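You operate a simulated robot arm through the tools that you are given. There is no shell and no other tool. Be economical: measure what you need, move in short steps, check, and stop when the job is done.

You are at the controls of a simulated two-armed robot. One attempt, no reset.

Task
Pick up the wide teal-cap bottle labelled "creek" from the top of the prep bench with one hand, pass it to the other hand and put it on the low shelf under the prep bench. Set down upright: wide teal-cap bottle.

Only the result counts: the job must be done as asked and must still hold three seconds after the hand-in. Knocking over, shifting, dropping, spilling or breaking anything else fails it. Lids that push on must go on centred and level and be pressed home; caps that screw on are set level and turned clockwise until they are tight.

Robot
Two 7-joint arms with two-finger grippers on one trunk, on a base that drives. Base frame: it is fixed to the floor where the robot stands at the start and does not move with it; the origin is under the middle of the robot, x ahead of it, y to its left, z up. Units: mm, degrees, N and s.
The left shoulder is at the start at [156, 216, 999], the right one opposite. With the tool pointing down near the work surface each hand reaches from about 100 to 880 mm from the robot's upright axis, wherever it stands, measured 20 degrees to its own side. Places, roughly: low shelf under the prep bench [1100, 100, 300]. Payload 3.18 kg a hand.
The TCP of each hand is the grasp point between the finger pads, 30 mm short of the fingertips. In the tool frame z runs along the fingers and y along their closing line. Largest opening 144 mm; the body of the gripper starts 103 mm behind the TCP.
Orientation is that of the tool frame in the base frame, as a unit quaternion [x, y, z, w]. With the fingers straight down and closing along the base's y, the tool's x points along the base's -x, its y along +y and its z along -z.

Tools
- The arms move only by the tool move_arm. It takes "left_commands", "right_commands" or both (then of equal length, played together; a hand with none holds still); each is a list of rows, each a list of 3 entries, a list of its own where there are three numbers: the shift along the base's x, y, z in mm, then the turn, a rotation vector about the base's x, y, z in rad, then the gripper command, from -1 (fully open) to 1 (shut), values between in proportion. In form: [[[tx, ty, tz], [wx, wy, wz], gripper], ...]. A call has 1 to 10 rows; each row is the pose to reach, as a shift and turn from the pose commanded when the call began. Rows are played at 5 a second. More than 50 mm and 8.6 degrees between two rows, or a gripper value outside its range, and nothing of the call is played. A pose out of reach is approached as far as the arm can. The call stops where the force on the tool passes 40 N (or 10 N more than at its start, if that is more) or the arm is blocked; 0.2 s more then pass. The fingers move at their own pace and stop on an object; they squeeze with about 33 N. The grip force told is the motor's: it shows also when the fingers shut on nothing. Time passes only in rows, and 0.2 s behind the last, so rows that repeat a pose let the fingers close. It gives the time, the measured TCP pose, the force on the tool (base axes), the opening and the grip force at its end, in the units of the frame above (readings bear some noise), with the torque about the TCP (base axes, N m) and any sound that the robot's microphone picked up.
- Cameras (640 x 400 px; columns grow to the right, rows downward): "scene" is now at [303.2, 1.3, 1210.9]; the picture's right is [0.00, -1.00, 0.00], its down [-0.25, -0.00, -0.97] and it looks along [0.97, 0.00, -0.25] (base axes); focal length 214 px, centre (320, 200). "left" rides on the left gripper at [76, -16, -143] in its tool frame; the picture's right is [0.21, 0.98, 0.00], its down [-0.84, 0.18, -0.51] and it looks along [-0.50, 0.11, 0.86] (tool axes); focal length 218 px, centre (320, 200). "right" rides on the right gripper at [77, 16, -143] in its tool frame; the picture's right is [-0.21, 0.98, 0.00], its down [-0.84, -0.18, -0.51] and it looks along [-0.50, -0.11, 0.86] (tool axes); focal length 218 px, centre (320, 200). There is no depth. A picture from a camera that has moved, and an enlarged one, comes with that camera's place and axes in the base frame and with its lens.
- capture(camera): a new picture of that camera. It takes no simulated time.
- lift_body(by): slides the trunk up (or, below 0, down) by that many mm; the arms and the scene camera ride with it, the base frame stays. It gives what a move gives, with no picture.
- roll_base(legs): drives the robot by 1 to 6 legs, each [ahead, left, turn to the left] in mm, mm and degrees, along the robot's own axes; the way and the turn of a leg run together, so that a leg with both is an arc; at most 1500 mm and 180 degrees a leg. The arms and the cameras ride along, it lands a little off, and it stops where it bumps. It gives what a move gives.
- head_to(pan, tilt): turns the head with the scene camera to pan (to the left, within 80 degrees either way) and tilt (down, from -29 to 69), counted from straight ahead of the robot. It gives what a move gives.
- zoom(camera, box): a new picture of the part [left, top, right, bottom] of that camera's present view, enlarged. It takes no simulated time.
- job_done(): hands the job in; it is judged then, once.

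Work in short steps. Places have to be worked out from the pictures, the camera data and where the tool is seen: move nearer, look again, correct. Check each grasp and each placing, and mend what went wrong. You have 120 turns and 100 pictures in all, those below and enlarged ones among them. Open the grippers and draw the arms clear of the work before you hand the job in, unless the task says otherwise; then end with one line.

The tools are called after "Emit:" as name(argument=value, ...) on one line, values as JSON. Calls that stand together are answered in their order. move_arm: Moves the arms, as the interface text tells. Its arguments: {"type":"object","properties":{"left_commands":{"type":"array"},"right_commands":{"type":"array"}},"required":[]} The other tools are called the same way: lift_body (by) slides the trunk up or down; roll_base (legs) drives the base; head_to (pan, tilt) turns the head that bears the scene camera; capture (camera) takes a picture; zoom (camera, box) takes an enlarged picture of a part of a camera's view; job_done () hands the job in.

At the start:

```text
t: 0.0
left_tool_pos: [431.8, 241.4, 1132.4]
left_tool_rot: [-0.001, 1.0, -0.001, -0.001]
left_wrist_force: [-0.7, -0.8, 0.9]
left_ft_torque: [0.03, 0.01, 0.01]
left_opening: 144.0
left_grip_force: 0.0
right_tool_pos: [403.1, -138.9, 1093.7]
right_tool_rot: [0.008, 1.0, 0.0, -0.001]
right_wrist_force: [108.7, -39.3, -31.7]
right_ft_torque: [5.23, 14.47, 0.13]
right_opening: 144.2
right_grip_force: 0.0
trunk travel left (down, up): [-89.0, 280.0]
robot x, y, heading: [-0.7, 1.6, -0.2]
head pan, tilt: [7.4, 51.6]
```

scene: 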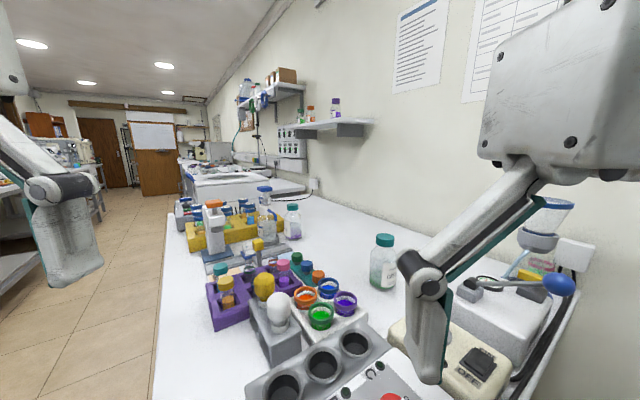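
right: 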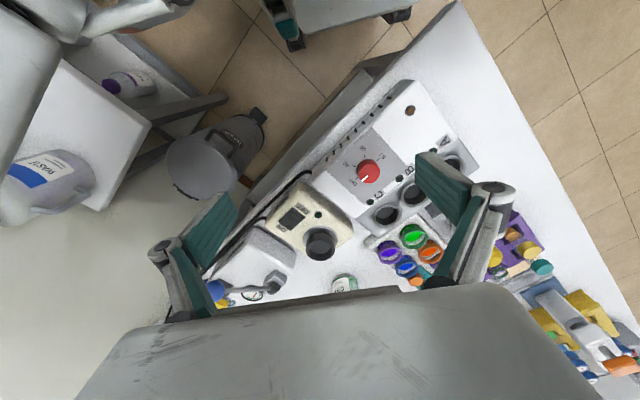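
left: 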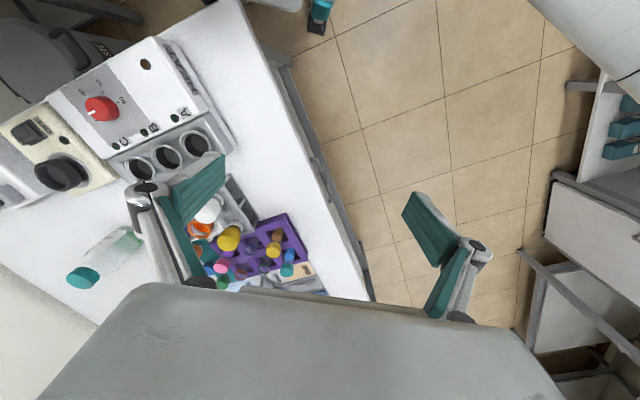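

The scene picture and the stated head pose don't quite agree, and the right wrist reads a strange 108 N. I take a fresh scene picture to get current camera data.

Emit:
capture(camera="scene")

Emit:
capture(camera="right")

Emit:
capture(camera="left")

```text
96 pictures are left
camera scene: at [303.2, 1.3, 1210.9], right [0.0, -1.0, 0.0], down [-0.25, 0.0, -0.97], along [0.97, 0.0, -0.25], focal length 214 px, centre (320, 200)
```

scene: 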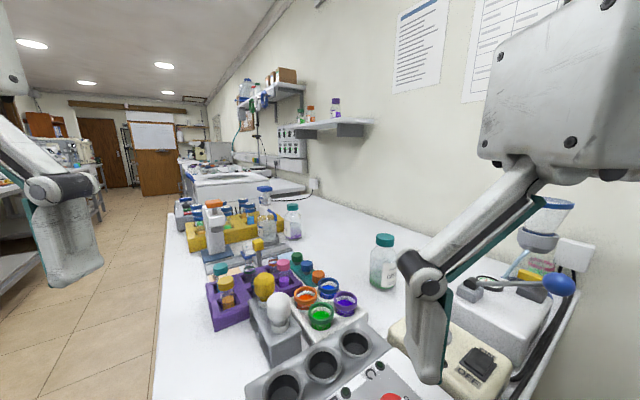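

```text
95 pictures are left
camera right: at [327.2, -120.8, 1236.3], right [0.22, 0.97, 0.0], down [0.84, -0.19, 0.5], along [0.49, -0.11, -0.86], focal length 218 px, centre (320, 200)
```

right: 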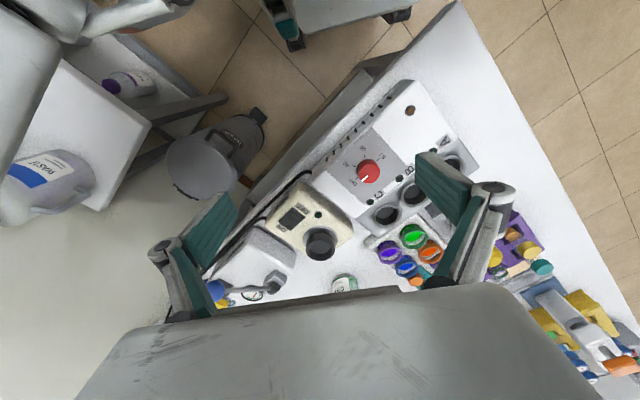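

```text
94 pictures are left
camera left: at [355.1, 226.7, 1274.7], right [-0.21, 0.98, 0.0], down [0.84, 0.18, 0.51], along [0.5, 0.11, -0.86], focal length 218 px, centre (320, 200)
```

left: 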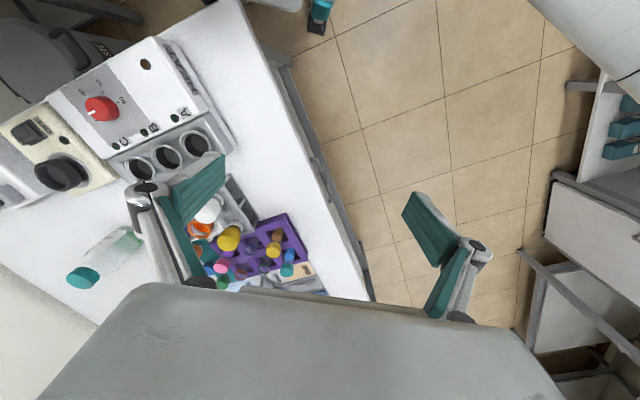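

The picture fits the camera data (fingers project where they should). I zoom in on the two teal-cap bottles to read labels.

Emit:
zoom(camera="scene", box=[340, 220, 420, 300])

Emit:
zoom(camera="scene", box=[170, 170, 330, 290])

Emit:
zoom(camera="left", box=[40, 200, 160, 300])

```text
5.00 times, centred on (380, 260) of scene
camera zoom: at [303.2, 1.3, 1210.9], right [0.0, -1.0, 0.0], down [-0.25, 0.0, -0.97], along [0.97, 0.0, -0.25], focal length 1072 px, centre (20, -100)
```

zoom: 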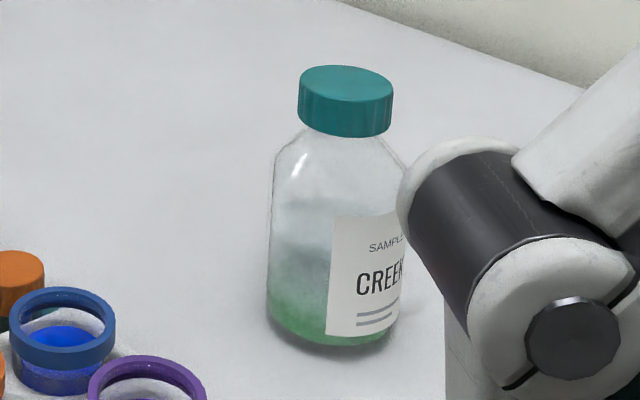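

```text
3.33 times, centred on (250, 230) of scene
camera zoom: at [303.2, 1.3, 1210.9], right [0.0, -1.0, 0.0], down [-0.25, 0.0, -0.97], along [0.97, 0.0, -0.25], focal length 715 px, centre (553, 100)
```

zoom: 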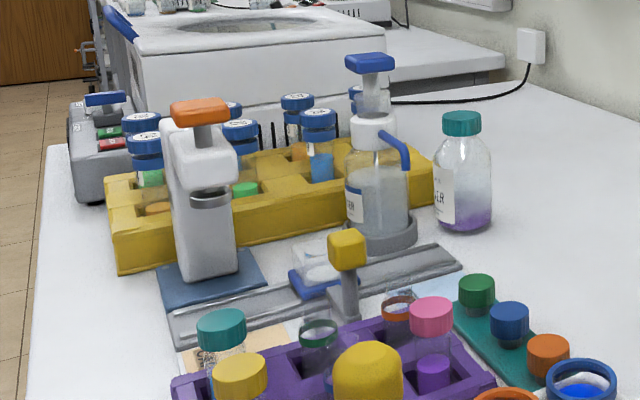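

```text
4.00 times, centred on (100, 250) of left
camera zoom: at [355.1, 226.7, 1274.7], right [-0.21, 0.98, 0.0], down [0.84, 0.18, 0.51], along [0.5, 0.11, -0.86], focal length 873 px, centre (1200, 0)
```

zoom: 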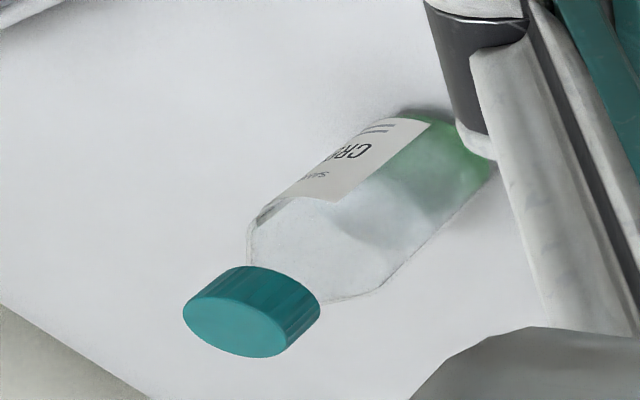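

The target is the CREEK bottle: triangulated cap top ≈ (796, -161, 988), bench top ≈ 850, body ≈ 72 mm wide. The right wrist force is odd, so I test with a small lift of the right hand.

Emit:
move_arm(right_commands=[[[0, 0, 20], [0, 0, 0], -1], [[0, 0, 30], [0, 0, 0], -1]])

Emit:
head_to(pan=0, tilt=40)

Emit:
capture(camera="scene")

```text
t: 0.6
left_tool_pos: [432.4, 243.0, 1133.9]
left_tool_rot: [-0.001, 1.0, 0.0, 0.0]
left_wrist_force: [-0.3, 0.3, -0.1]
left_ft_torque: [0.04, 0.07, -0.02]
left_opening: 144.1
left_grip_force: 0.0
right_tool_pos: [401.6, -137.2, 1123.7]
right_tool_rot: [0.007, 1.0, 0.001, -0.001]
right_wrist_force: [0.3, -0.1, -0.6]
right_ft_torque: [0.02, 0.02, 0.0]
right_opening: 143.9
right_grip_force: 0.0
trunk travel left (down, up): [-89.0, 280.0]
robot x, y, heading: [0.3, 0.0, 0.1]
head pan, tilt: [7.4, 51.6]
```

```text
t: 1.3
left_tool_pos: [431.6, 242.4, 1132.1]
left_tool_rot: [-0.001, 1.0, -0.001, 0.0]
left_wrist_force: [0.2, 0.3, -0.2]
left_ft_torque: [-0.02, 0.03, 0.04]
left_opening: 143.9
left_grip_force: 0.1
right_tool_pos: [403.1, -138.8, 1124.7]
right_tool_rot: [0.009, 1.0, 0.002, -0.001]
right_wrist_force: [5.5, -41.1, 24.3]
right_ft_torque: [6.13, 1.19, 1.01]
right_opening: 144.1
right_grip_force: 0.0
trunk travel left (down, up): [-89.0, 280.0]
robot x, y, heading: [-1.6, 1.0, -0.0]
head pan, tilt: [0.0, 40.0]
```

```text
90 pictures are left
camera scene: at [291.6, 9.8, 1165.1], right [0.1, -0.99, 0.0], down [-0.69, -0.07, -0.72], along [0.72, 0.08, -0.69], focal length 214 px, centre (320, 200)
```

scene: 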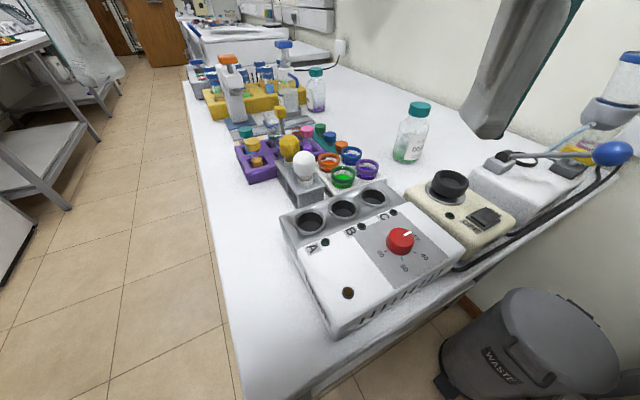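

The head seems to be touching the right hand (it couldn't reach its commanded pan). I move the right hand outward and forward a bit.

Emit:
move_arm(right_commands=[[[20, -40, 0], [0, 0, 0], -1], [[40, -80, 0], [0, 0, 0], -1], [[60, -120, 0], [0, 0, 0], -1]])

Emit:
capture(camera="scene")

```text
t: 2.1
left_tool_pos: [431.9, 241.0, 1131.8]
left_tool_rot: [-0.001, 1.0, 0.0, -0.001]
left_wrist_force: [-1.4, 0.9, 1.1]
left_ft_torque: [0.03, 0.03, 0.0]
left_opening: 143.9
left_grip_force: 0.1
right_tool_pos: [463.6, -254.7, 1115.2]
right_tool_rot: [0.009, 1.0, 0.001, -0.002]
right_wrist_force: [-0.1, 0.3, -0.7]
right_ft_torque: [0.04, 0.04, -0.01]
right_opening: 144.1
right_grip_force: 0.1
right hand out of reach, approached as far as the arm can: row 3
trunk travel left (down, up): [-89.0, 280.0]
robot x, y, heading: [2.1, 0.3, -0.0]
head pan, tilt: [0.0, 40.0]
```

```text
89 pictures are left
camera scene: at [295.3, 0.3, 1169.9], right [0.0, -1.0, 0.0], down [-0.64, 0.0, -0.77], along [0.77, 0.0, -0.64], focal length 214 px, centre (320, 200)
```

scene: 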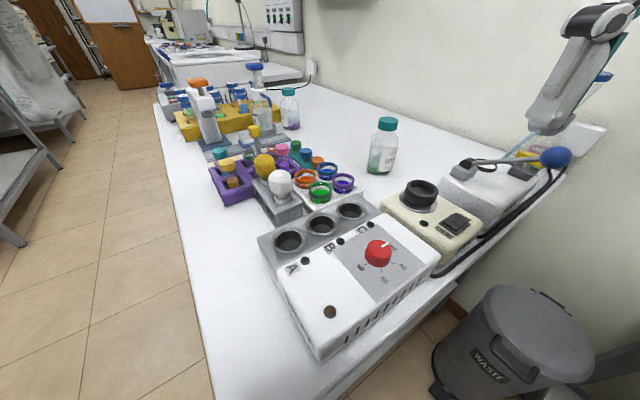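

The head is free now and both wrists read zero. I bring the right hand over the bottle (≈796, -161), well above the cap, with the fingers partly closed.

Emit:
move_arm(right_commands=[[[42, 12, 0], [0, 0, 0], -0.4], [[84, 24, 0], [0, 0, 0], -0.4], [[126, 36, 0], [0, 0, 0], -0.4], [[168, 48, -5], [0, 0, 0], -0.4], [[210, 60, -10], [0, 0, 0], -0.4], [[250, 71, -20], [0, 0, 0], -0.4], [[292, 83, -30], [0, 0, 0], -0.4], [[330, 94, -40], [0, 0, 0], -0.4]])

Emit:
capture(camera="right")

Emit:
capture(camera="scene")

```text
t: 3.9
left_tool_pos: [442.1, 246.3, 1124.5]
left_tool_rot: [-0.003, 1.0, -0.001, -0.011]
left_wrist_force: [4.4, -0.5, -1.8]
left_ft_torque: [-0.09, 0.48, -0.02]
left_opening: 143.8
left_grip_force: 0.1
right_tool_pos: [726.9, -150.9, 954.4]
right_tool_rot: [0.006, 1.0, -0.001, -0.009]
right_wrist_force: [2.8, -0.1, -1.5]
right_ft_torque: [-0.06, 0.33, -0.03]
right_opening: 100.5
right_grip_force: 0.0
right hand out of reach, approached as far as the arm can: row 1, 2, 3, 4, 5, 6, 7, 8
trunk travel left (down, up): [-89.0, 280.0]
robot x, y, heading: [1.8, 1.9, -0.1]
head pan, tilt: [0.0, 40.0]
```

```text
88 pictures are left
camera right: at [653.6, -132.8, 1099.6], right [0.22, 0.97, -0.01], down [0.85, -0.19, 0.49], along [0.48, -0.11, -0.87], focal length 218 px, centre (320, 200)
```

right: 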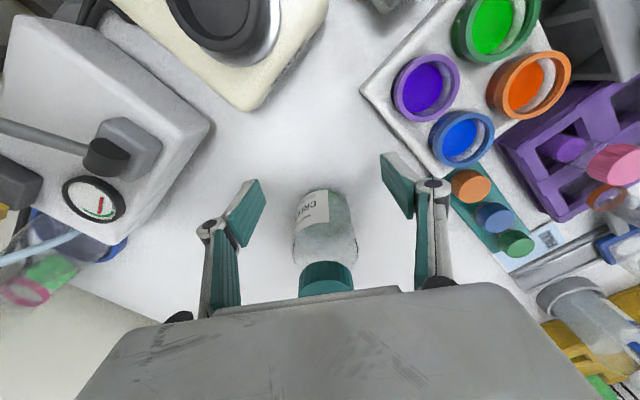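

```text
87 pictures are left
camera scene: at [304.8, 3.5, 1165.1], right [0.0, -1.0, 0.0], down [-0.65, 0.0, -0.76], along [0.76, 0.0, -0.65], focal length 214 px, centre (320, 200)
```

scene: 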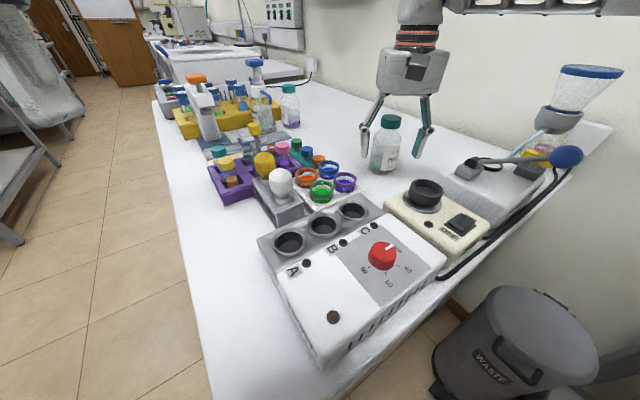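

The hand dropped short because that height is out of reach with the trunk low; it touched nothing. I raise the trunk by 130 mm to gain reach.

Emit:
lift_body(by=130)

Emit:
capture(camera="right")

Emit:
capture(camera="scene")

```text
t: 5.5
left_tool_pos: [392.3, 242.1, 1301.8]
left_tool_rot: [-0.002, 0.998, -0.001, 0.059]
left_wrist_force: [-0.6, 0.6, -0.9]
left_ft_torque: [0.0, 0.01, 0.01]
left_opening: 144.2
left_grip_force: 0.2
right_tool_pos: [603.1, -153.3, 1337.0]
right_tool_rot: [0.008, 0.978, 0.001, 0.208]
right_wrist_force: [0.1, -0.2, -0.1]
right_ft_torque: [0.0, 0.01, -0.03]
right_opening: 100.8
right_grip_force: 0.0
trunk travel left (down, up): [-219.0, 150.0]
robot x, y, heading: [-1.3, 2.7, 0.2]
head pan, tilt: [0.0, 40.0]
```

```text
86 pictures are left
camera right: at [475.5, -135.6, 1438.2], right [0.2, 0.97, 0.09], down [0.56, -0.19, 0.81], along [0.8, -0.11, -0.59], focal length 218 px, centre (320, 200)
```

right: 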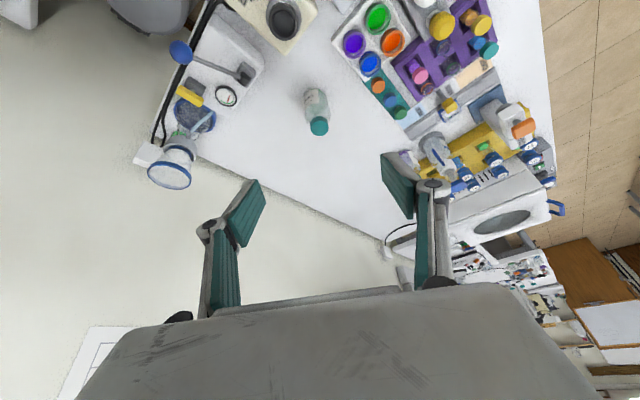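

```text
85 pictures are left
camera scene: at [166.4, 1.1, 1320.1], right [0.0, -1.0, 0.0], down [-0.64, 0.0, -0.77], along [0.77, 0.0, -0.64], focal length 214 px, centre (320, 200)
```

scene: 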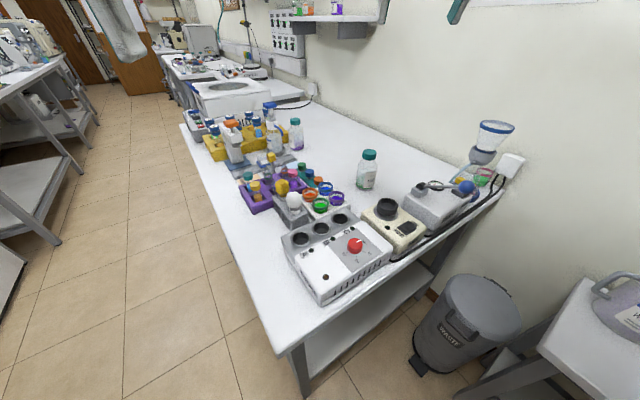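

Raising the trunk also straightened the torso, carrying the hand back to (603, -153, 1337) and pitching it 24°. The way is clear; I bring it back to straight down, hovering at (790, -158, 1080).

Emit:
move_arm(right_commands=[[[24, 0, -32], [0, 0.06, 0], -0.4], [[47, 0, -64], [0, 0.12, 0], -0.4], [[70, 0, -96], [0, 0.18, 0], -0.4], [[94, 0, -128], [0, 0.24, 0], -0.4], [[117, 0, -160], [0, 0.3, 0], -0.4], [[140, -2, -192], [0, 0.36, 0], -0.4], [[164, -4, -224], [0, 0.419, 0], -0.4], [[187, -5, -257], [0, 0.419, 0], -0.4]])

Emit:
capture(camera="right")

Emit:
capture(camera="scene")

```text
t: 7.3
left_tool_pos: [396.6, 239.6, 1299.5]
left_tool_rot: [-0.001, 0.998, 0.0, 0.056]
left_wrist_force: [1.8, -1.4, -1.4]
left_ft_torque: [0.09, 0.26, 0.03]
left_opening: 143.7
left_grip_force: 0.0
right_tool_pos: [703.0, -159.9, 1036.1]
right_tool_rot: [0.034, 0.999, 0.008, 0.011]
right_wrist_force: [0.8, -0.9, 0.9]
right_ft_torque: [0.1, 0.18, -0.01]
right_opening: 100.7
right_grip_force: 0.1
right hand out of reach, approached as far as the arm can: row 1, 2, 3, 4, 5, 6, 7, 8
trunk travel left (down, up): [-219.0, 150.0]
robot x, y, heading: [-0.1, 0.8, -0.3]
head pan, tilt: [0.0, 40.0]
```

```text
84 pictures are left
camera right: at [624.1, -140.8, 1177.0], right [0.28, 0.96, 0.02], down [0.82, -0.24, 0.52], along [0.51, -0.13, -0.85], focal length 218 px, centre (320, 200)
```

right: 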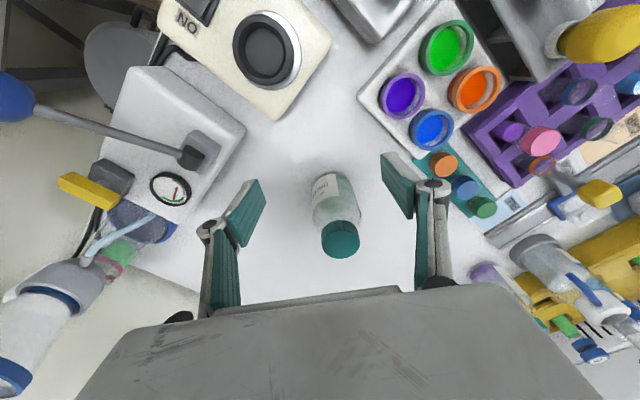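

```text
83 pictures are left
camera scene: at [170.0, -1.4, 1319.2], right [0.0, -1.0, 0.0], down [-0.65, 0.0, -0.76], along [0.76, 0.0, -0.65], focal length 214 px, centre (320, 200)
```

scene: 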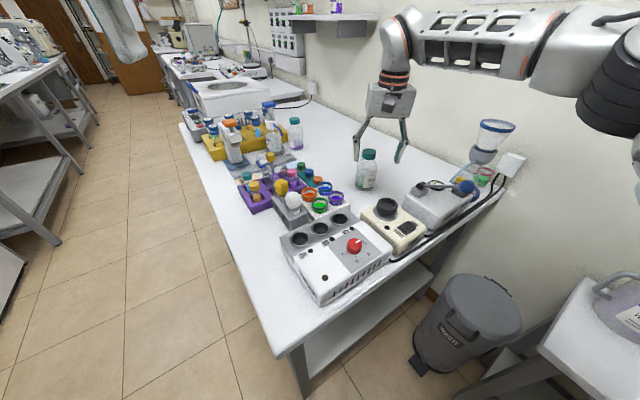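

The arm is still short by ~90 mm with the tool vertical. Before choosing where to stand, I look lower at the bench end and the low shelf.

Emit:
head_to(pan=-5, tilt=65)

Emit:
capture(camera="scene")

```text
t: 8.2
left_tool_pos: [390.0, 241.4, 1302.4]
left_tool_rot: [-0.001, 0.998, -0.001, 0.06]
left_wrist_force: [0.7, -0.8, 0.0]
left_ft_torque: [0.02, 0.01, 0.01]
left_opening: 143.8
left_grip_force: 0.0
right_tool_pos: [699.3, -158.4, 1041.4]
right_tool_rot: [0.033, 0.999, 0.006, 0.016]
right_wrist_force: [0.4, 0.5, 0.5]
right_ft_torque: [0.03, 0.01, 0.0]
right_opening: 100.6
right_grip_force: 0.0
trunk travel left (down, up): [-219.0, 150.0]
robot x, y, heading: [1.4, 2.6, 0.2]
head pan, tilt: [-5.0, 65.0]
```

```text
82 pictures are left
camera scene: at [140.9, -4.4, 1288.3], right [-0.09, -1.0, 0.0], down [-0.9, 0.08, -0.42], along [0.42, -0.04, -0.91], focal length 214 px, centre (320, 200)
```

scene: 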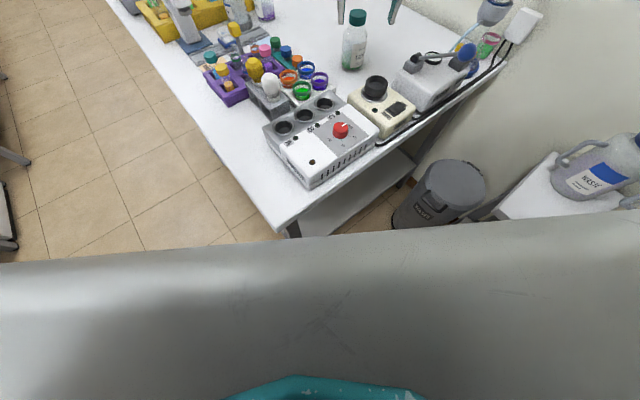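

Cap location is confirmed by the wrist camera: (796, -161), top at z≈988. I pitch the right hand about 45° (fingers forward-down) for longer reach, staying clear in front of the cap.

Emit:
move_arm(right_commands=[[[0, 0, 5], [0, -0.13, 0], -0.4], [[2, 0, 10], [0, -0.26, 0], -0.4], [[4, 0, 12], [0, -0.39, 0], -0.4], [[8, -1, 12], [0, -0.52, 0], -0.4], [[12, -2, 12], [0, -0.65, 0], -0.4], [[18, -2, 12], [0, -0.77, 0], -0.4]])

Emit:
capture(camera="right")

```text
t: 9.6
left_tool_pos: [389.8, 242.1, 1302.2]
left_tool_rot: [-0.001, 0.998, 0.0, 0.059]
left_wrist_force: [0.4, 0.0, 0.0]
left_ft_torque: [0.01, 0.01, -0.02]
left_opening: 144.0
left_grip_force: 0.1
right_tool_pos: [715.7, -159.9, 1051.4]
right_tool_rot: [0.029, 0.92, 0.02, 0.39]
right_wrist_force: [0.9, 0.3, 0.1]
right_ft_torque: [-0.03, 0.01, 0.02]
right_opening: 100.9
right_grip_force: 0.1
trunk travel left (down, up): [-219.0, 150.0]
robot x, y, heading: [0.8, -0.4, 0.1]
head pan, tilt: [-5.0, 65.0]
```

```text
81 pictures are left
camera right: at [560.6, -140.6, 1097.0], right [0.18, 0.96, 0.21], down [0.21, -0.24, 0.95], along [0.96, -0.13, -0.25], focal length 218 px, centre (320, 200)
```

right: 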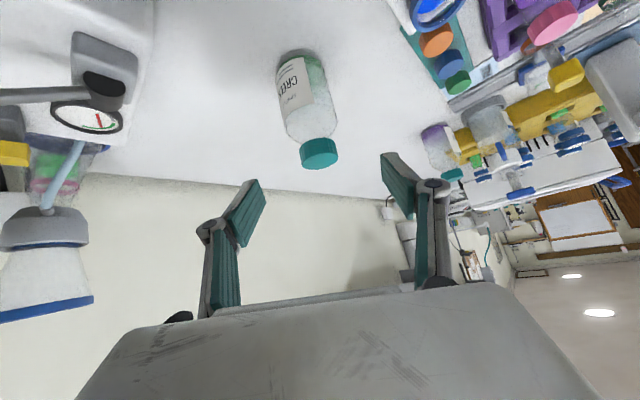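

The cap sits centred between the fingers. I level the small 3° roll and advance along the finger axis to put the cap between the pads, still open.

Emit:
move_arm(right_commands=[[[20, 0, -19], [-0.059, 0, 0.059], -0.4], [[40, 0, -38], [-0.059, 0, 0.059], -0.4], [[60, 0, -58], [-0.059, 0, 0.059], -0.4], [[80, -1, -77], [-0.059, 0, 0.059], -0.4], [[80, -1, -77], [-0.059, 0, 0.059], -0.4]])

Emit:
capture(camera="right")

Emit:
head_to(pan=-10, tilt=35)

Emit:
zoom(camera="scene", box=[230, 100, 430, 225])

```text
t: 10.8
left_tool_pos: [389.4, 242.9, 1302.7]
left_tool_rot: [-0.001, 0.998, -0.002, 0.059]
left_wrist_force: [0.8, 0.5, 0.0]
left_ft_torque: [-0.01, 0.0, 0.0]
left_opening: 144.2
left_grip_force: 0.1
right_tool_pos: [795.9, -160.7, 973.0]
right_tool_rot: [-0.01, 0.921, 0.003, 0.39]
right_wrist_force: [-0.8, 0.4, 1.0]
right_ft_torque: [-0.04, 0.01, 0.03]
right_opening: 100.6
right_grip_force: 0.1
trunk travel left (down, up): [-219.0, 150.0]
robot x, y, heading: [-1.4, 6.8, -0.1]
head pan, tilt: [-5.0, 65.0]
```

```text
80 pictures are left
camera right: at [640.3, -147.7, 1018.9], right [0.12, 0.98, 0.15], down [0.23, -0.17, 0.96], along [0.97, -0.09, -0.24], focal length 218 px, centre (320, 200)
```

right: 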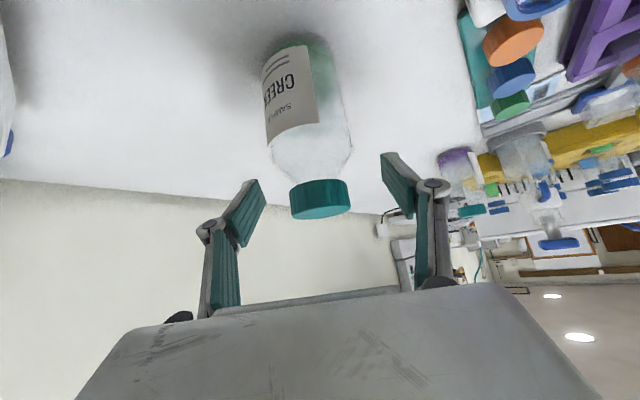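

```text
t: 11.8
left_tool_pos: [391.7, 242.6, 1303.0]
left_tool_rot: [-0.001, 0.998, -0.001, 0.06]
left_wrist_force: [-0.2, 0.1, 0.1]
left_ft_torque: [0.03, 0.02, 0.02]
left_opening: 143.9
left_grip_force: 0.0
right_tool_pos: [795.9, -161.5, 972.8]
right_tool_rot: [-0.009, 0.921, 0.002, 0.388]
right_wrist_force: [0.1, 0.8, 0.1]
right_ft_torque: [0.02, -0.01, 0.01]
right_opening: 100.8
right_grip_force: 0.0
trunk travel left (down, up): [-219.0, 150.0]
robot x, y, heading: [-0.2, -4.2, 0.0]
head pan, tilt: [-10.0, 35.0]
```

```text
3.20 times, centred on (330, 162) of scene
camera zoom: at [166.8, -14.2, 1328.0], right [-0.17, -0.98, 0.0], down [-0.57, 0.1, -0.82], along [0.81, -0.14, -0.57], focal length 686 px, centre (288, 320)
```

zoom: 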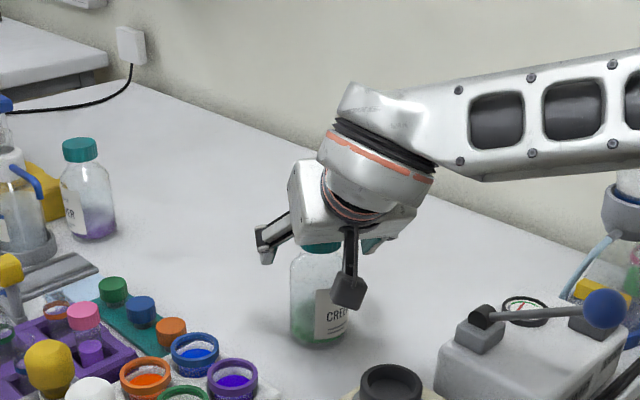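

The TCP projects to pixel (321, 193), right on the cap. I close the right gripper on the cap.

Emit:
move_arm(right_commands=[[[0, 0, 0], [0, 0, 0], 0.0], [[0, 0, 0], [0, 0, 0], 1], [[0, 0, 0], [0, 0, 0], 1], [[0, 0, 0], [0, 0, 0], 1], [[0, 0, 0], [0, 0, 0], 1]])

Emit:
capture(camera="right")

```text
t: 13.0
left_tool_pos: [387.6, 241.8, 1302.7]
left_tool_rot: [-0.002, 0.998, -0.001, 0.06]
left_wrist_force: [1.0, -0.5, 0.6]
left_ft_torque: [-0.01, 0.0, 0.02]
left_opening: 144.2
left_grip_force: 0.1
right_tool_pos: [795.6, -161.1, 982.7]
right_tool_rot: [-0.011, 0.918, 0.004, 0.396]
right_wrist_force: [11.2, -3.3, 33.9]
right_ft_torque: [0.15, -0.84, -0.14]
right_opening: 42.8
right_grip_force: 33.3
trunk travel left (down, up): [-219.0, 150.0]
robot x, y, heading: [-1.7, -3.1, 0.0]
head pan, tilt: [-10.0, 35.0]
```

```text
78 pictures are left
camera right: at [640.7, -147.8, 1025.3], right [0.12, 0.98, 0.15], down [0.21, -0.17, 0.96], along [0.97, -0.09, -0.23], focal length 218 px, centre (320, 200)
```

right: 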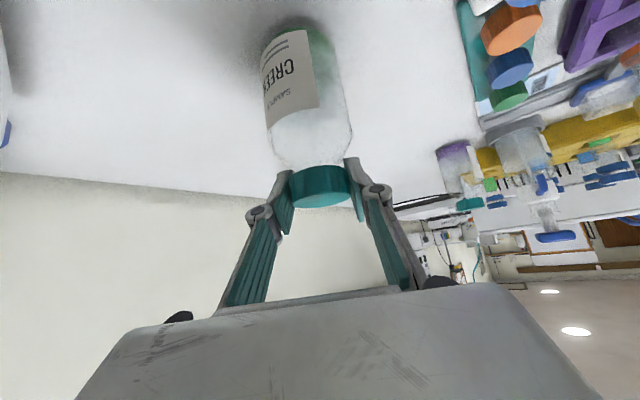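

It gripped at 42.8 mm but was pushed up ~10 mm with 34 N, probably fingertips riding on the shoulder. I lift gently to relieve this and see whether the bottle comes along.

Emit:
move_arm(right_commands=[[[0, 0, 10], [0, 0, 0], 1], [[0, 0, 20], [0, 0, 0], 1], [[0, 0, 35], [0, 0, 0], 1]])

Emit:
capture(camera="right")

Emit:
zoom(camera="scene", box=[230, 100, 430, 225])

```text
t: 13.8
left_tool_pos: [390.1, 243.4, 1301.7]
left_tool_rot: [-0.002, 0.998, -0.002, 0.06]
left_wrist_force: [0.1, 0.3, -0.3]
left_ft_torque: [-0.04, -0.04, 0.0]
left_opening: 143.8
left_grip_force: 0.0
right_tool_pos: [794.4, -161.6, 1006.4]
right_tool_rot: [-0.011, 0.922, 0.003, 0.387]
right_wrist_force: [-0.1, 0.5, -3.8]
right_ft_torque: [0.01, -0.01, -0.02]
right_opening: 43.1
right_grip_force: 33.5
trunk travel left (down, up): [-219.0, 150.0]
robot x, y, heading: [-1.1, 1.2, -0.1]
head pan, tilt: [-10.0, 35.0]
```

```text
77 pictures are left
camera right: at [639.0, -148.5, 1052.2], right [0.13, 0.98, 0.15], down [0.23, -0.17, 0.96], along [0.96, -0.09, -0.25], focal length 218 px, centre (320, 200)
```

right: 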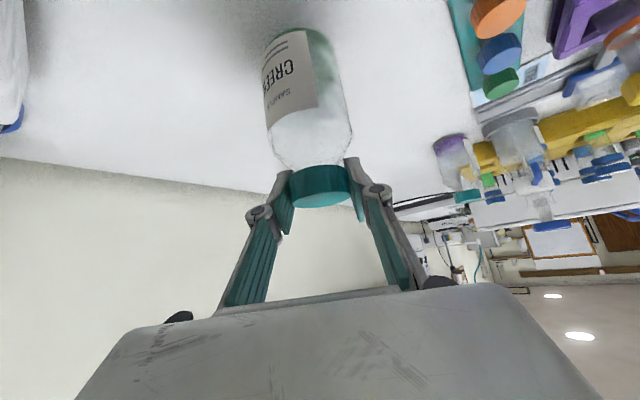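

```text
3.20 times, centred on (330, 162) of scene
camera zoom: at [166.4, -14.0, 1327.9], right [-0.17, -0.98, 0.0], down [-0.56, 0.1, -0.82], along [0.81, -0.14, -0.57], focal length 686 px, centre (288, 320)
```

zoom: 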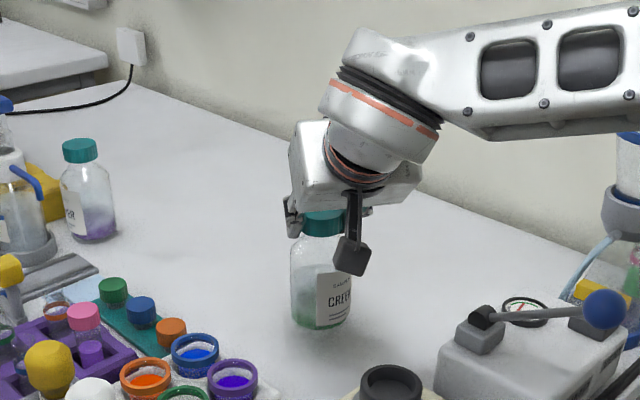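

The bottle hangs upright in the right hand (weight ≈ 4 N). I raise it well clear of the bench, then look left to see the aisle for driving.

Emit:
move_arm(right_commands=[[[-20, 5, 40], [0, 0, 0], 1], [[-45, 10, 80], [0, 0, 0], 1], [[-80, 20, 110], [0, 0, 0], 1], [[-120, 32, 120], [0, 0, 0], 1]])

Emit:
head_to(pan=60, tilt=40)

Emit:
capture(camera="scene")

Emit:
capture(camera="right")

```text
t: 14.8
left_tool_pos: [390.5, 242.2, 1302.4]
left_tool_rot: [-0.002, 0.998, -0.002, 0.059]
left_wrist_force: [-0.2, 0.1, 0.0]
left_ft_torque: [0.01, -0.04, -0.01]
left_opening: 144.0
left_grip_force: 0.1
right_tool_pos: [673.6, -130.1, 1129.6]
right_tool_rot: [-0.01, 0.921, 0.003, 0.389]
right_wrist_force: [-1.0, 0.0, -4.1]
right_ft_torque: [-0.01, 0.01, -0.02]
right_opening: 43.1
right_grip_force: 32.2
trunk travel left (down, up): [-219.0, 150.0]
robot x, y, heading: [0.7, 0.5, 0.0]
head pan, tilt: [-10.0, 35.0]
```

```text
t: 16.2
left_tool_pos: [390.8, 241.3, 1301.6]
left_tool_rot: [-0.002, 0.998, 0.0, 0.059]
left_wrist_force: [-0.6, -0.7, -0.1]
left_ft_torque: [0.0, 0.05, -0.01]
left_opening: 144.0
left_grip_force: 0.1
right_tool_pos: [676.4, -129.8, 1129.3]
right_tool_rot: [-0.011, 0.922, 0.004, 0.388]
right_wrist_force: [-0.3, 0.0, -4.2]
right_ft_torque: [-0.04, 0.05, -0.02]
right_opening: 42.9
right_grip_force: 33.1
trunk travel left (down, up): [-219.0, 150.0]
robot x, y, heading: [2.7, -0.9, 0.3]
head pan, tilt: [60.0, 40.0]
```

```text
75 pictures are left
camera scene: at [123.0, 74.6, 1320.5], right [0.87, -0.5, 0.0], down [-0.32, -0.56, -0.77], along [0.38, 0.66, -0.64], focal length 214 px, centre (320, 200)
```

scene: 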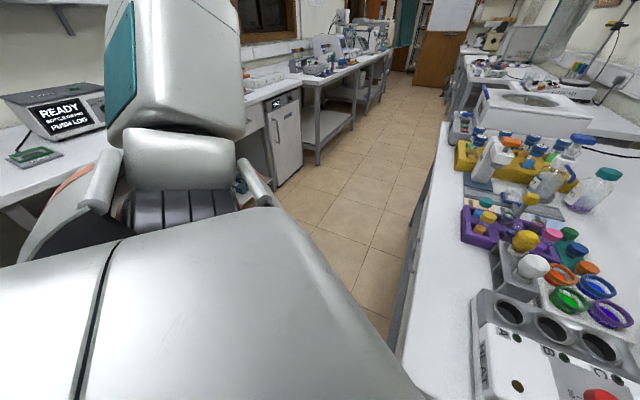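

```text
74 pictures are left
camera right: at [519.5, -117.2, 1173.0], right [0.13, 0.98, 0.15], down [0.23, -0.17, 0.96], along [0.97, -0.09, -0.24], focal length 218 px, centre (320, 200)
```

right: 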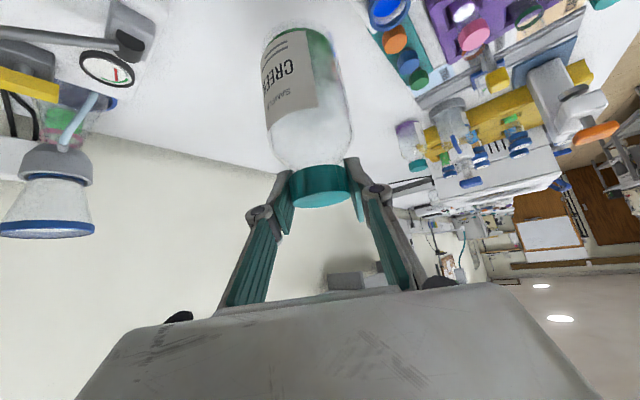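

The aisle left of the bench is ~1.15 m wide, so I can later face the shelf from there. First the handover in free air: the right hand brings the bottle to (560, -20) and yaws 45°, keeping it upright.

Emit:
move_arm(right_commands=[[[-19, 18, 2], [0, 0, 0.13], 1], [[-38, 36, 4], [0, 0, 0.26], 1], [[-58, 55, 5], [0, 0, 0.39], 1], [[-78, 74, 5], [0, 0, 0.52], 1], [[-97, 92, 5], [0, 0, 0.65], 1], [[-116, 110, 5], [0, 0, 0.785], 1], [[-116, 110, 5], [0, 0, 0.785], 1]])

Emit:
head_to(pan=0, tilt=40)

Emit:
capture(camera="scene")

```text
t: 17.8
left_tool_pos: [390.5, 243.1, 1303.7]
left_tool_rot: [-0.001, 0.998, -0.001, 0.059]
left_wrist_force: [0.0, 0.4, -0.1]
left_ft_torque: [0.02, 0.01, 0.01]
left_opening: 143.9
left_grip_force: 0.0
right_tool_pos: [559.6, -18.8, 1136.2]
right_tool_rot: [-0.362, 0.847, 0.152, 0.358]
right_wrist_force: [0.3, 1.0, -4.6]
right_ft_torque: [-0.01, 0.02, -0.02]
right_opening: 42.9
right_grip_force: 33.3
trunk travel left (down, up): [-219.0, 150.0]
robot x, y, heading: [-0.4, -1.6, 0.2]
head pan, tilt: [60.0, 40.0]
```

```text
t: 19.1
left_tool_pos: [390.5, 242.5, 1302.2]
left_tool_rot: [-0.002, 0.998, 0.0, 0.058]
left_wrist_force: [-0.4, 0.4, 0.3]
left_ft_torque: [0.02, 0.0, -0.01]
left_opening: 143.7
left_grip_force: 0.0
right_tool_pos: [560.0, -19.9, 1135.0]
right_tool_rot: [-0.361, 0.848, 0.151, 0.359]
right_wrist_force: [-0.5, 0.1, -4.1]
right_ft_torque: [0.01, 0.01, -0.01]
right_opening: 42.9
right_grip_force: 32.9
trunk travel left (down, up): [-219.0, 150.0]
robot x, y, heading: [-0.5, 0.5, -0.1]
head pan, tilt: [0.0, 40.0]
```

```text
73 pictures are left
camera scene: at [165.4, 1.2, 1320.5], right [0.0, -1.0, 0.0], down [-0.64, 0.0, -0.77], along [0.77, 0.0, -0.64], focal length 214 px, centre (320, 200)
```

scene: 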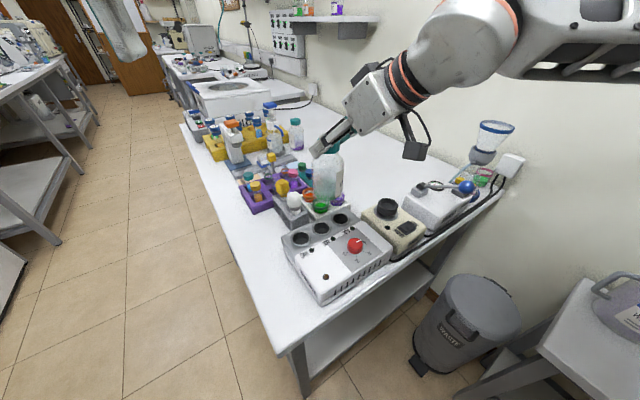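

The bottle hangs at (560, -20), base at z≈1002. Now the left hand goes to a pre-grasp about 130 mm short of the lower bottle body, pitched 30° down and yawed -45°.

Emit:
move_arm(left_commands=[[[10, -20, -21], [-0.04, -0.098, -0.081], -0.7], [[20, -40, -42], [-0.081, -0.195, -0.162], -0.7], [[30, -61, -63], [-0.121, -0.293, -0.242], -0.7], [[40, -81, -84], [-0.162, -0.391, -0.323], -0.7], [[50, -101, -106], [-0.202, -0.488, -0.404], -0.7], [[60, -121, -127], [-0.243, -0.586, -0.485], -0.7], [[70, -142, -148], [-0.283, -0.684, -0.565], -0.7], [[80, -162, -169], [-0.324, -0.781, -0.646], -0.7], [[90, -182, -190], [-0.364, -0.879, -0.727], -0.7], [[90, -182, -190], [-0.364, -0.879, -0.727], -0.7]])

Emit:
capture(camera="scene")

Emit:
capture(camera="left")

```text
t: 21.3
left_tool_pos: [478.8, 60.1, 1112.2]
left_tool_rot: [0.331, 0.8, -0.193, 0.462]
left_wrist_force: [-0.3, 0.1, -0.3]
left_ft_torque: [0.02, 0.04, 0.03]
left_opening: 122.5
left_grip_force: 0.1
right_tool_pos: [558.8, -19.9, 1134.8]
right_tool_rot: [-0.361, 0.847, 0.151, 0.358]
right_wrist_force: [-0.1, -0.2, -4.3]
right_ft_torque: [-0.02, 0.03, -0.02]
right_opening: 43.0
right_grip_force: 32.5
trunk travel left (down, up): [-219.0, 150.0]
robot x, y, heading: [0.6, 0.6, -0.1]
head pan, tilt: [0.0, 40.0]
```

```text
72 pictures are left
camera scene: at [164.8, 1.0, 1320.7], right [0.0, -1.0, 0.0], down [-0.64, 0.0, -0.77], along [0.77, 0.0, -0.64], focal length 214 px, centre (320, 200)
```

scene: 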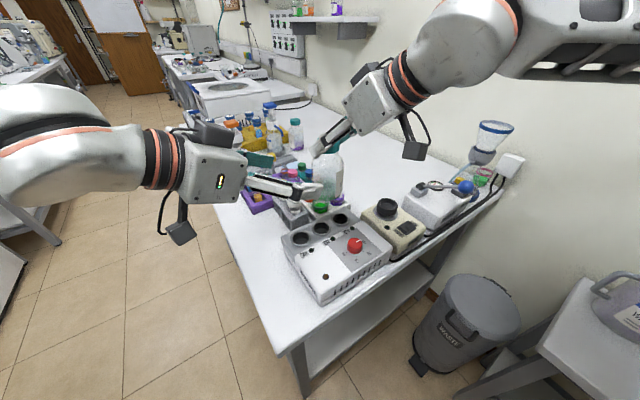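

```text
71 pictures are left
camera left: at [353.0, 163.8, 1117.2], right [0.62, 0.76, -0.18], down [0.12, 0.14, 0.98], along [0.78, -0.63, 0.0], focal length 218 px, centre (320, 200)
```

left: 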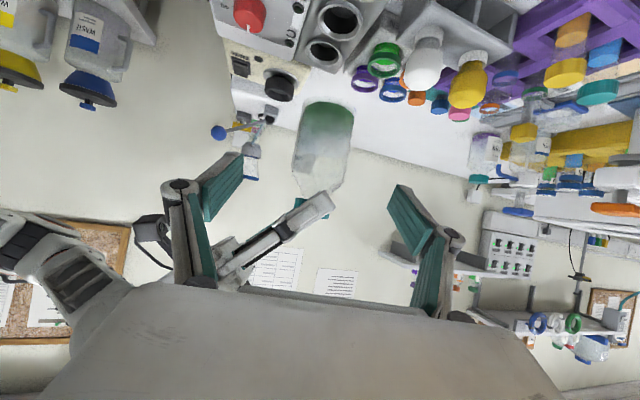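

The bottle is where expected (base ≈ (560, -16, 997)). I advance the left hand along its fingers so the body sits between its pads.

Emit:
move_arm(left_commands=[[[16, -16, -13], [0, 0, 0], -0.7], [[32, -32, -26], [0, 0, 0], -0.7], [[48, -48, -39], [0, 0, 0], -0.7], [[64, -63, -52], [0, 0, 0], -0.7], [[80, -78, -65], [0, 0, 0], -0.7], [[80, -78, -65], [0, 0, 0], -0.7]])

Emit:
capture(camera="left")

Emit:
zoom(camera="scene", box=[220, 100, 420, 225])

```text
t: 22.7
left_tool_pos: [560.4, -15.5, 1047.2]
left_tool_rot: [0.33, 0.801, -0.192, 0.461]
left_wrist_force: [0.2, -0.2, 0.3]
left_ft_torque: [0.01, 0.0, -0.02]
left_opening: 122.2
left_grip_force: 0.0
right_tool_pos: [559.5, -18.8, 1136.6]
right_tool_rot: [-0.361, 0.847, 0.151, 0.359]
right_wrist_force: [-0.1, -0.3, -3.9]
right_ft_torque: [0.03, 0.0, 0.05]
right_opening: 42.8
right_grip_force: 33.2
trunk travel left (down, up): [-219.0, 150.0]
robot x, y, heading: [3.6, -0.9, 0.2]
head pan, tilt: [0.0, 40.0]
```

```text
70 pictures are left
camera left: at [433.0, 87.4, 1052.0], right [0.62, 0.76, -0.18], down [0.12, 0.14, 0.98], along [0.78, -0.63, 0.0], focal length 218 px, centre (320, 200)
```

left: 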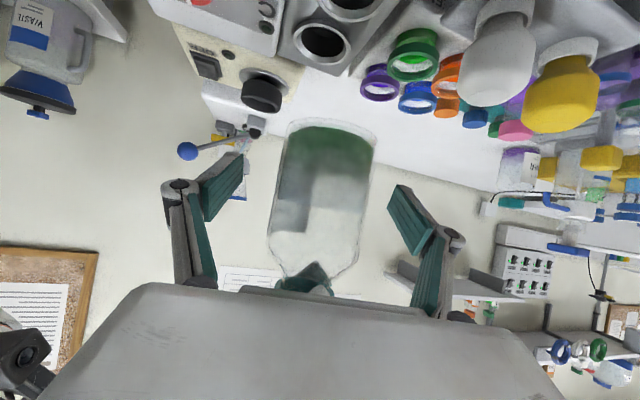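

```text
3.20 times, centred on (320, 162) of scene
camera zoom: at [165.0, 1.3, 1320.6], right [0.0, -1.0, 0.0], down [-0.64, 0.0, -0.77], along [0.77, 0.0, -0.64], focal length 686 px, centre (320, 320)
```

zoom: 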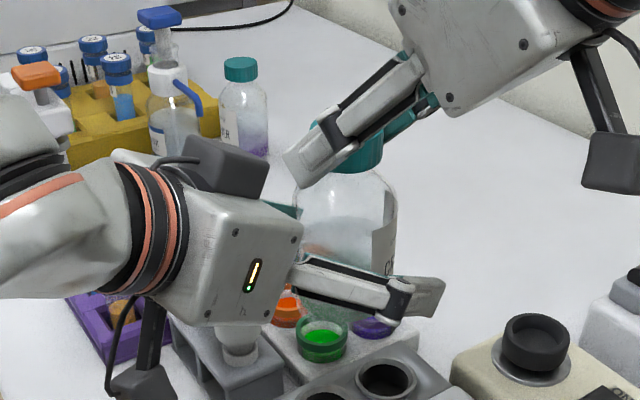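

The bottle body is centred between the left pads. I close the left gripper while the right holds on.

Emit:
move_arm(left_commands=[[[0, 0, 0], [0, 0, 0], -0.2], [[0, 0, 0], [0, 0, 0], 0.3], [[0, 0, 0], [0, 0, 0], 1], [[0, 0, 0], [0, 0, 0], 1], [[0, 0, 0], [0, 0, 0], 1]])

Emit:
capture(camera="left")

```text
t: 23.9
left_tool_pos: [560.9, -15.4, 1047.2]
left_tool_rot: [0.329, 0.801, -0.192, 0.461]
left_wrist_force: [6.0, 8.9, -0.5]
left_ft_torque: [-0.07, -0.06, 0.3]
left_opening: 67.7
left_grip_force: 33.4
right_tool_pos: [559.1, -20.0, 1134.3]
right_tool_rot: [-0.361, 0.848, 0.151, 0.357]
right_wrist_force: [-6.3, -9.4, -3.5]
right_ft_torque: [-0.71, 0.68, -0.25]
right_opening: 42.9
right_grip_force: 33.0
trunk travel left (down, up): [-219.0, 150.0]
robot x, y, heading: [1.8, 0.2, -0.0]
head pan, tilt: [0.0, 40.0]
```

```text
68 pictures are left
camera left: at [433.7, 87.8, 1051.9], right [0.62, 0.77, -0.18], down [0.12, 0.14, 0.98], along [0.78, -0.63, 0.0], focal length 218 px, centre (320, 200)
```

left: 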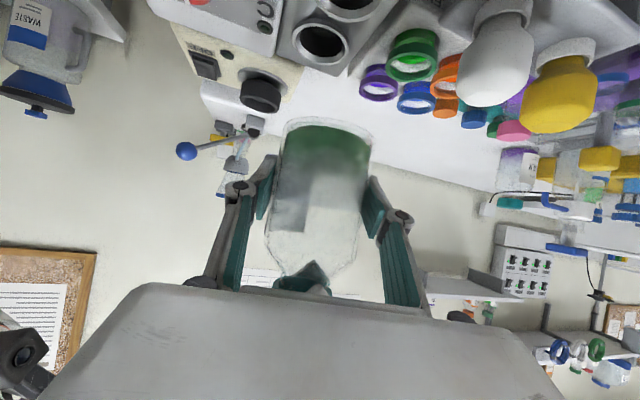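

The left grips the body firmly (67.7 mm, 33 N). Now the right opens and backs out along its finger axis.

Emit:
move_arm(right_commands=[[[0, 0, 0], [0, 0, 0], 0.1], [[0, 0, 0], [0, 0, 0], -0.5], [[0, 0, 0], [0, 0, 0], -0.6], [[-12, -12, 17], [0, 0, 0], -0.6], [[-30, -30, 43], [0, 0, 0], -0.6], [[-48, -48, 70], [0, 0, 0], -0.6], [[-62, -80, 85], [0, 0, 0], -0.6]])

Emit:
capture(camera="left")

Emit:
capture(camera="scene")

```text
t: 25.5
left_tool_pos: [559.6, -16.7, 1048.2]
left_tool_rot: [0.331, 0.801, -0.192, 0.46]
left_wrist_force: [-0.1, 0.0, 0.4]
left_ft_torque: [0.04, 0.01, 0.02]
left_opening: 67.9
left_grip_force: 32.5
right_tool_pos: [495.1, -99.9, 1217.4]
right_tool_rot: [-0.362, 0.847, 0.152, 0.359]
right_wrist_force: [-0.1, -0.2, 0.5]
right_ft_torque: [0.02, 0.03, 0.03]
right_opening: 115.3
right_grip_force: 0.0
trunk travel left (down, up): [-219.0, 150.0]
robot x, y, heading: [-1.1, -2.0, -0.0]
head pan, tilt: [0.0, 40.0]
```

```text
67 pictures are left
camera left: at [432.8, 86.3, 1052.2], right [0.62, 0.76, -0.18], down [0.12, 0.14, 0.98], along [0.78, -0.63, 0.0], focal length 218 px, centre (320, 200)
```

left: 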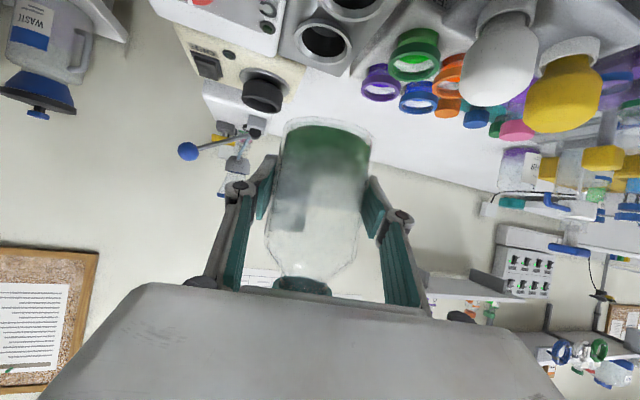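

```text
66 pictures are left
camera scene: at [165.0, -0.2, 1320.6], right [0.0, -1.0, 0.0], down [-0.64, 0.0, -0.77], along [0.77, 0.0, -0.64], focal length 214 px, centre (320, 200)
```

scene: 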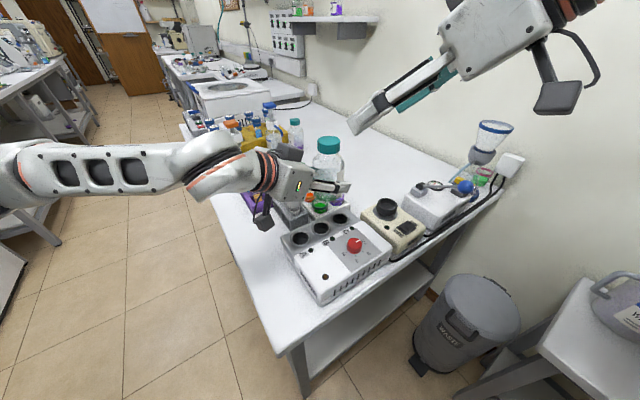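

Handover succeeded; the bottle is solely in the left hand. I draw both hands back and point the left hand straight ahead, keeping the bottle upright, ready to drive.

Emit:
move_arm(left_commands=[[[-22, 28, 8], [0, 0, 0.13], 1], [[-44, 56, 16], [0, 0, 0.26], 1], [[-66, 84, 25], [0, 0, 0.39], 1], [[-88, 112, 34], [0, 0, 0.52], 1], [[-110, 140, 42], [0, 0, 0.65], 1], [[-130, 167, 50], [0, 0, 0.785], 1]], right_commands=[[[-12, -20, -3], [0, 0, -0.13], -0.6], [[-24, -40, -6], [0, 0, -0.26], -0.6], [[-36, -60, -9], [0, 0, -0.39], -0.6], [[-48, -80, -12], [0, 0, -0.52], -0.6], [[-60, -100, -15], [0, 0, -0.65], -0.6], [[-70, -120, -17], [0, 0, -0.785], -0.6]])

Emit:
capture(camera="scene")

```text
t: 26.9
left_tool_pos: [469.2, 107.0, 1125.9]
left_tool_rot: [-0.002, 0.866, -0.001, 0.5]
left_wrist_force: [-0.6, -0.4, -4.2]
left_ft_torque: [0.03, -0.02, 0.06]
left_opening: 67.8
left_grip_force: 33.3
left hand out of reach, approached as far as the arm can: row 3, 4, 5, 6
right_tool_pos: [426.8, -220.1, 1201.9]
right_tool_rot: [-0.008, 0.921, 0.002, 0.39]
right_wrist_force: [-0.4, -0.5, 0.9]
right_ft_torque: [-0.02, 0.01, -0.02]
right_opening: 115.1
right_grip_force: 0.1
trunk travel left (down, up): [-219.0, 150.0]
robot x, y, heading: [-1.1, 2.0, -0.2]
head pan, tilt: [0.0, 40.0]
```

```text
65 pictures are left
camera scene: at [164.0, 0.8, 1320.8], right [0.0, -1.0, 0.0], down [-0.64, 0.0, -0.77], along [0.77, 0.0, -0.64], focal length 214 px, centre (320, 200)
```

scene: 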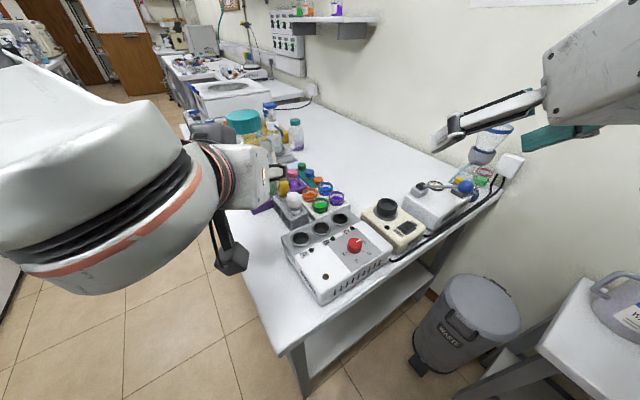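

The bottle's weight (4.2 N) now shows on the left wrist. I drive out sideways away from the bench corner and turn right to face parallel to the bench's depth, then look.

Emit:
roll_base(legs=[[-120, 330, 0], [0, 0, -58]])

Emit:
capture(camera="scene")

```text
t: 32.9
left_tool_pos: [222.8, -3.8, 1125.6]
left_tool_rot: [0.414, 0.761, -0.24, 0.438]
left_wrist_force: [0.1, 0.4, -3.1]
left_ft_torque: [0.0, 0.02, 0.01]
left_opening: 67.5
left_grip_force: 33.4
right_tool_pos: [-75.8, -145.0, 1200.7]
right_tool_rot: [0.432, 0.814, -0.183, 0.342]
right_wrist_force: [-0.5, 0.4, 0.7]
right_ft_torque: [0.0, 0.02, 0.01]
right_opening: 115.3
right_grip_force: 0.1
trunk travel left (down, up): [-219.0, 150.0]
robot x, y, heading: [-122.3, 331.1, -57.5]
head pan, tilt: [0.0, 40.0]
```

```text
64 pictures are left
camera scene: at [-32.9, 194.9, 1320.5], right [-0.84, -0.54, 0.0], down [-0.35, 0.54, -0.77], along [0.41, -0.64, -0.64], focal length 214 px, centre (320, 200)
```

scene: 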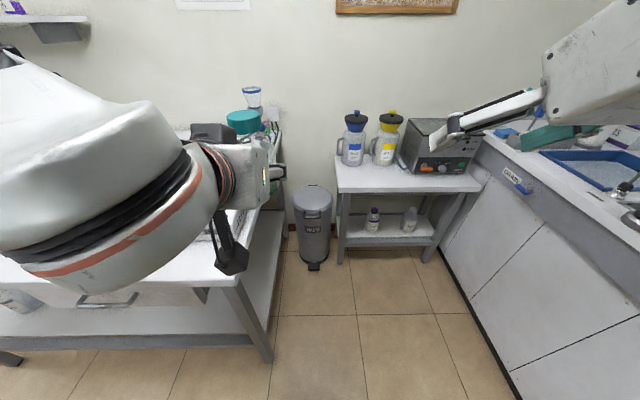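

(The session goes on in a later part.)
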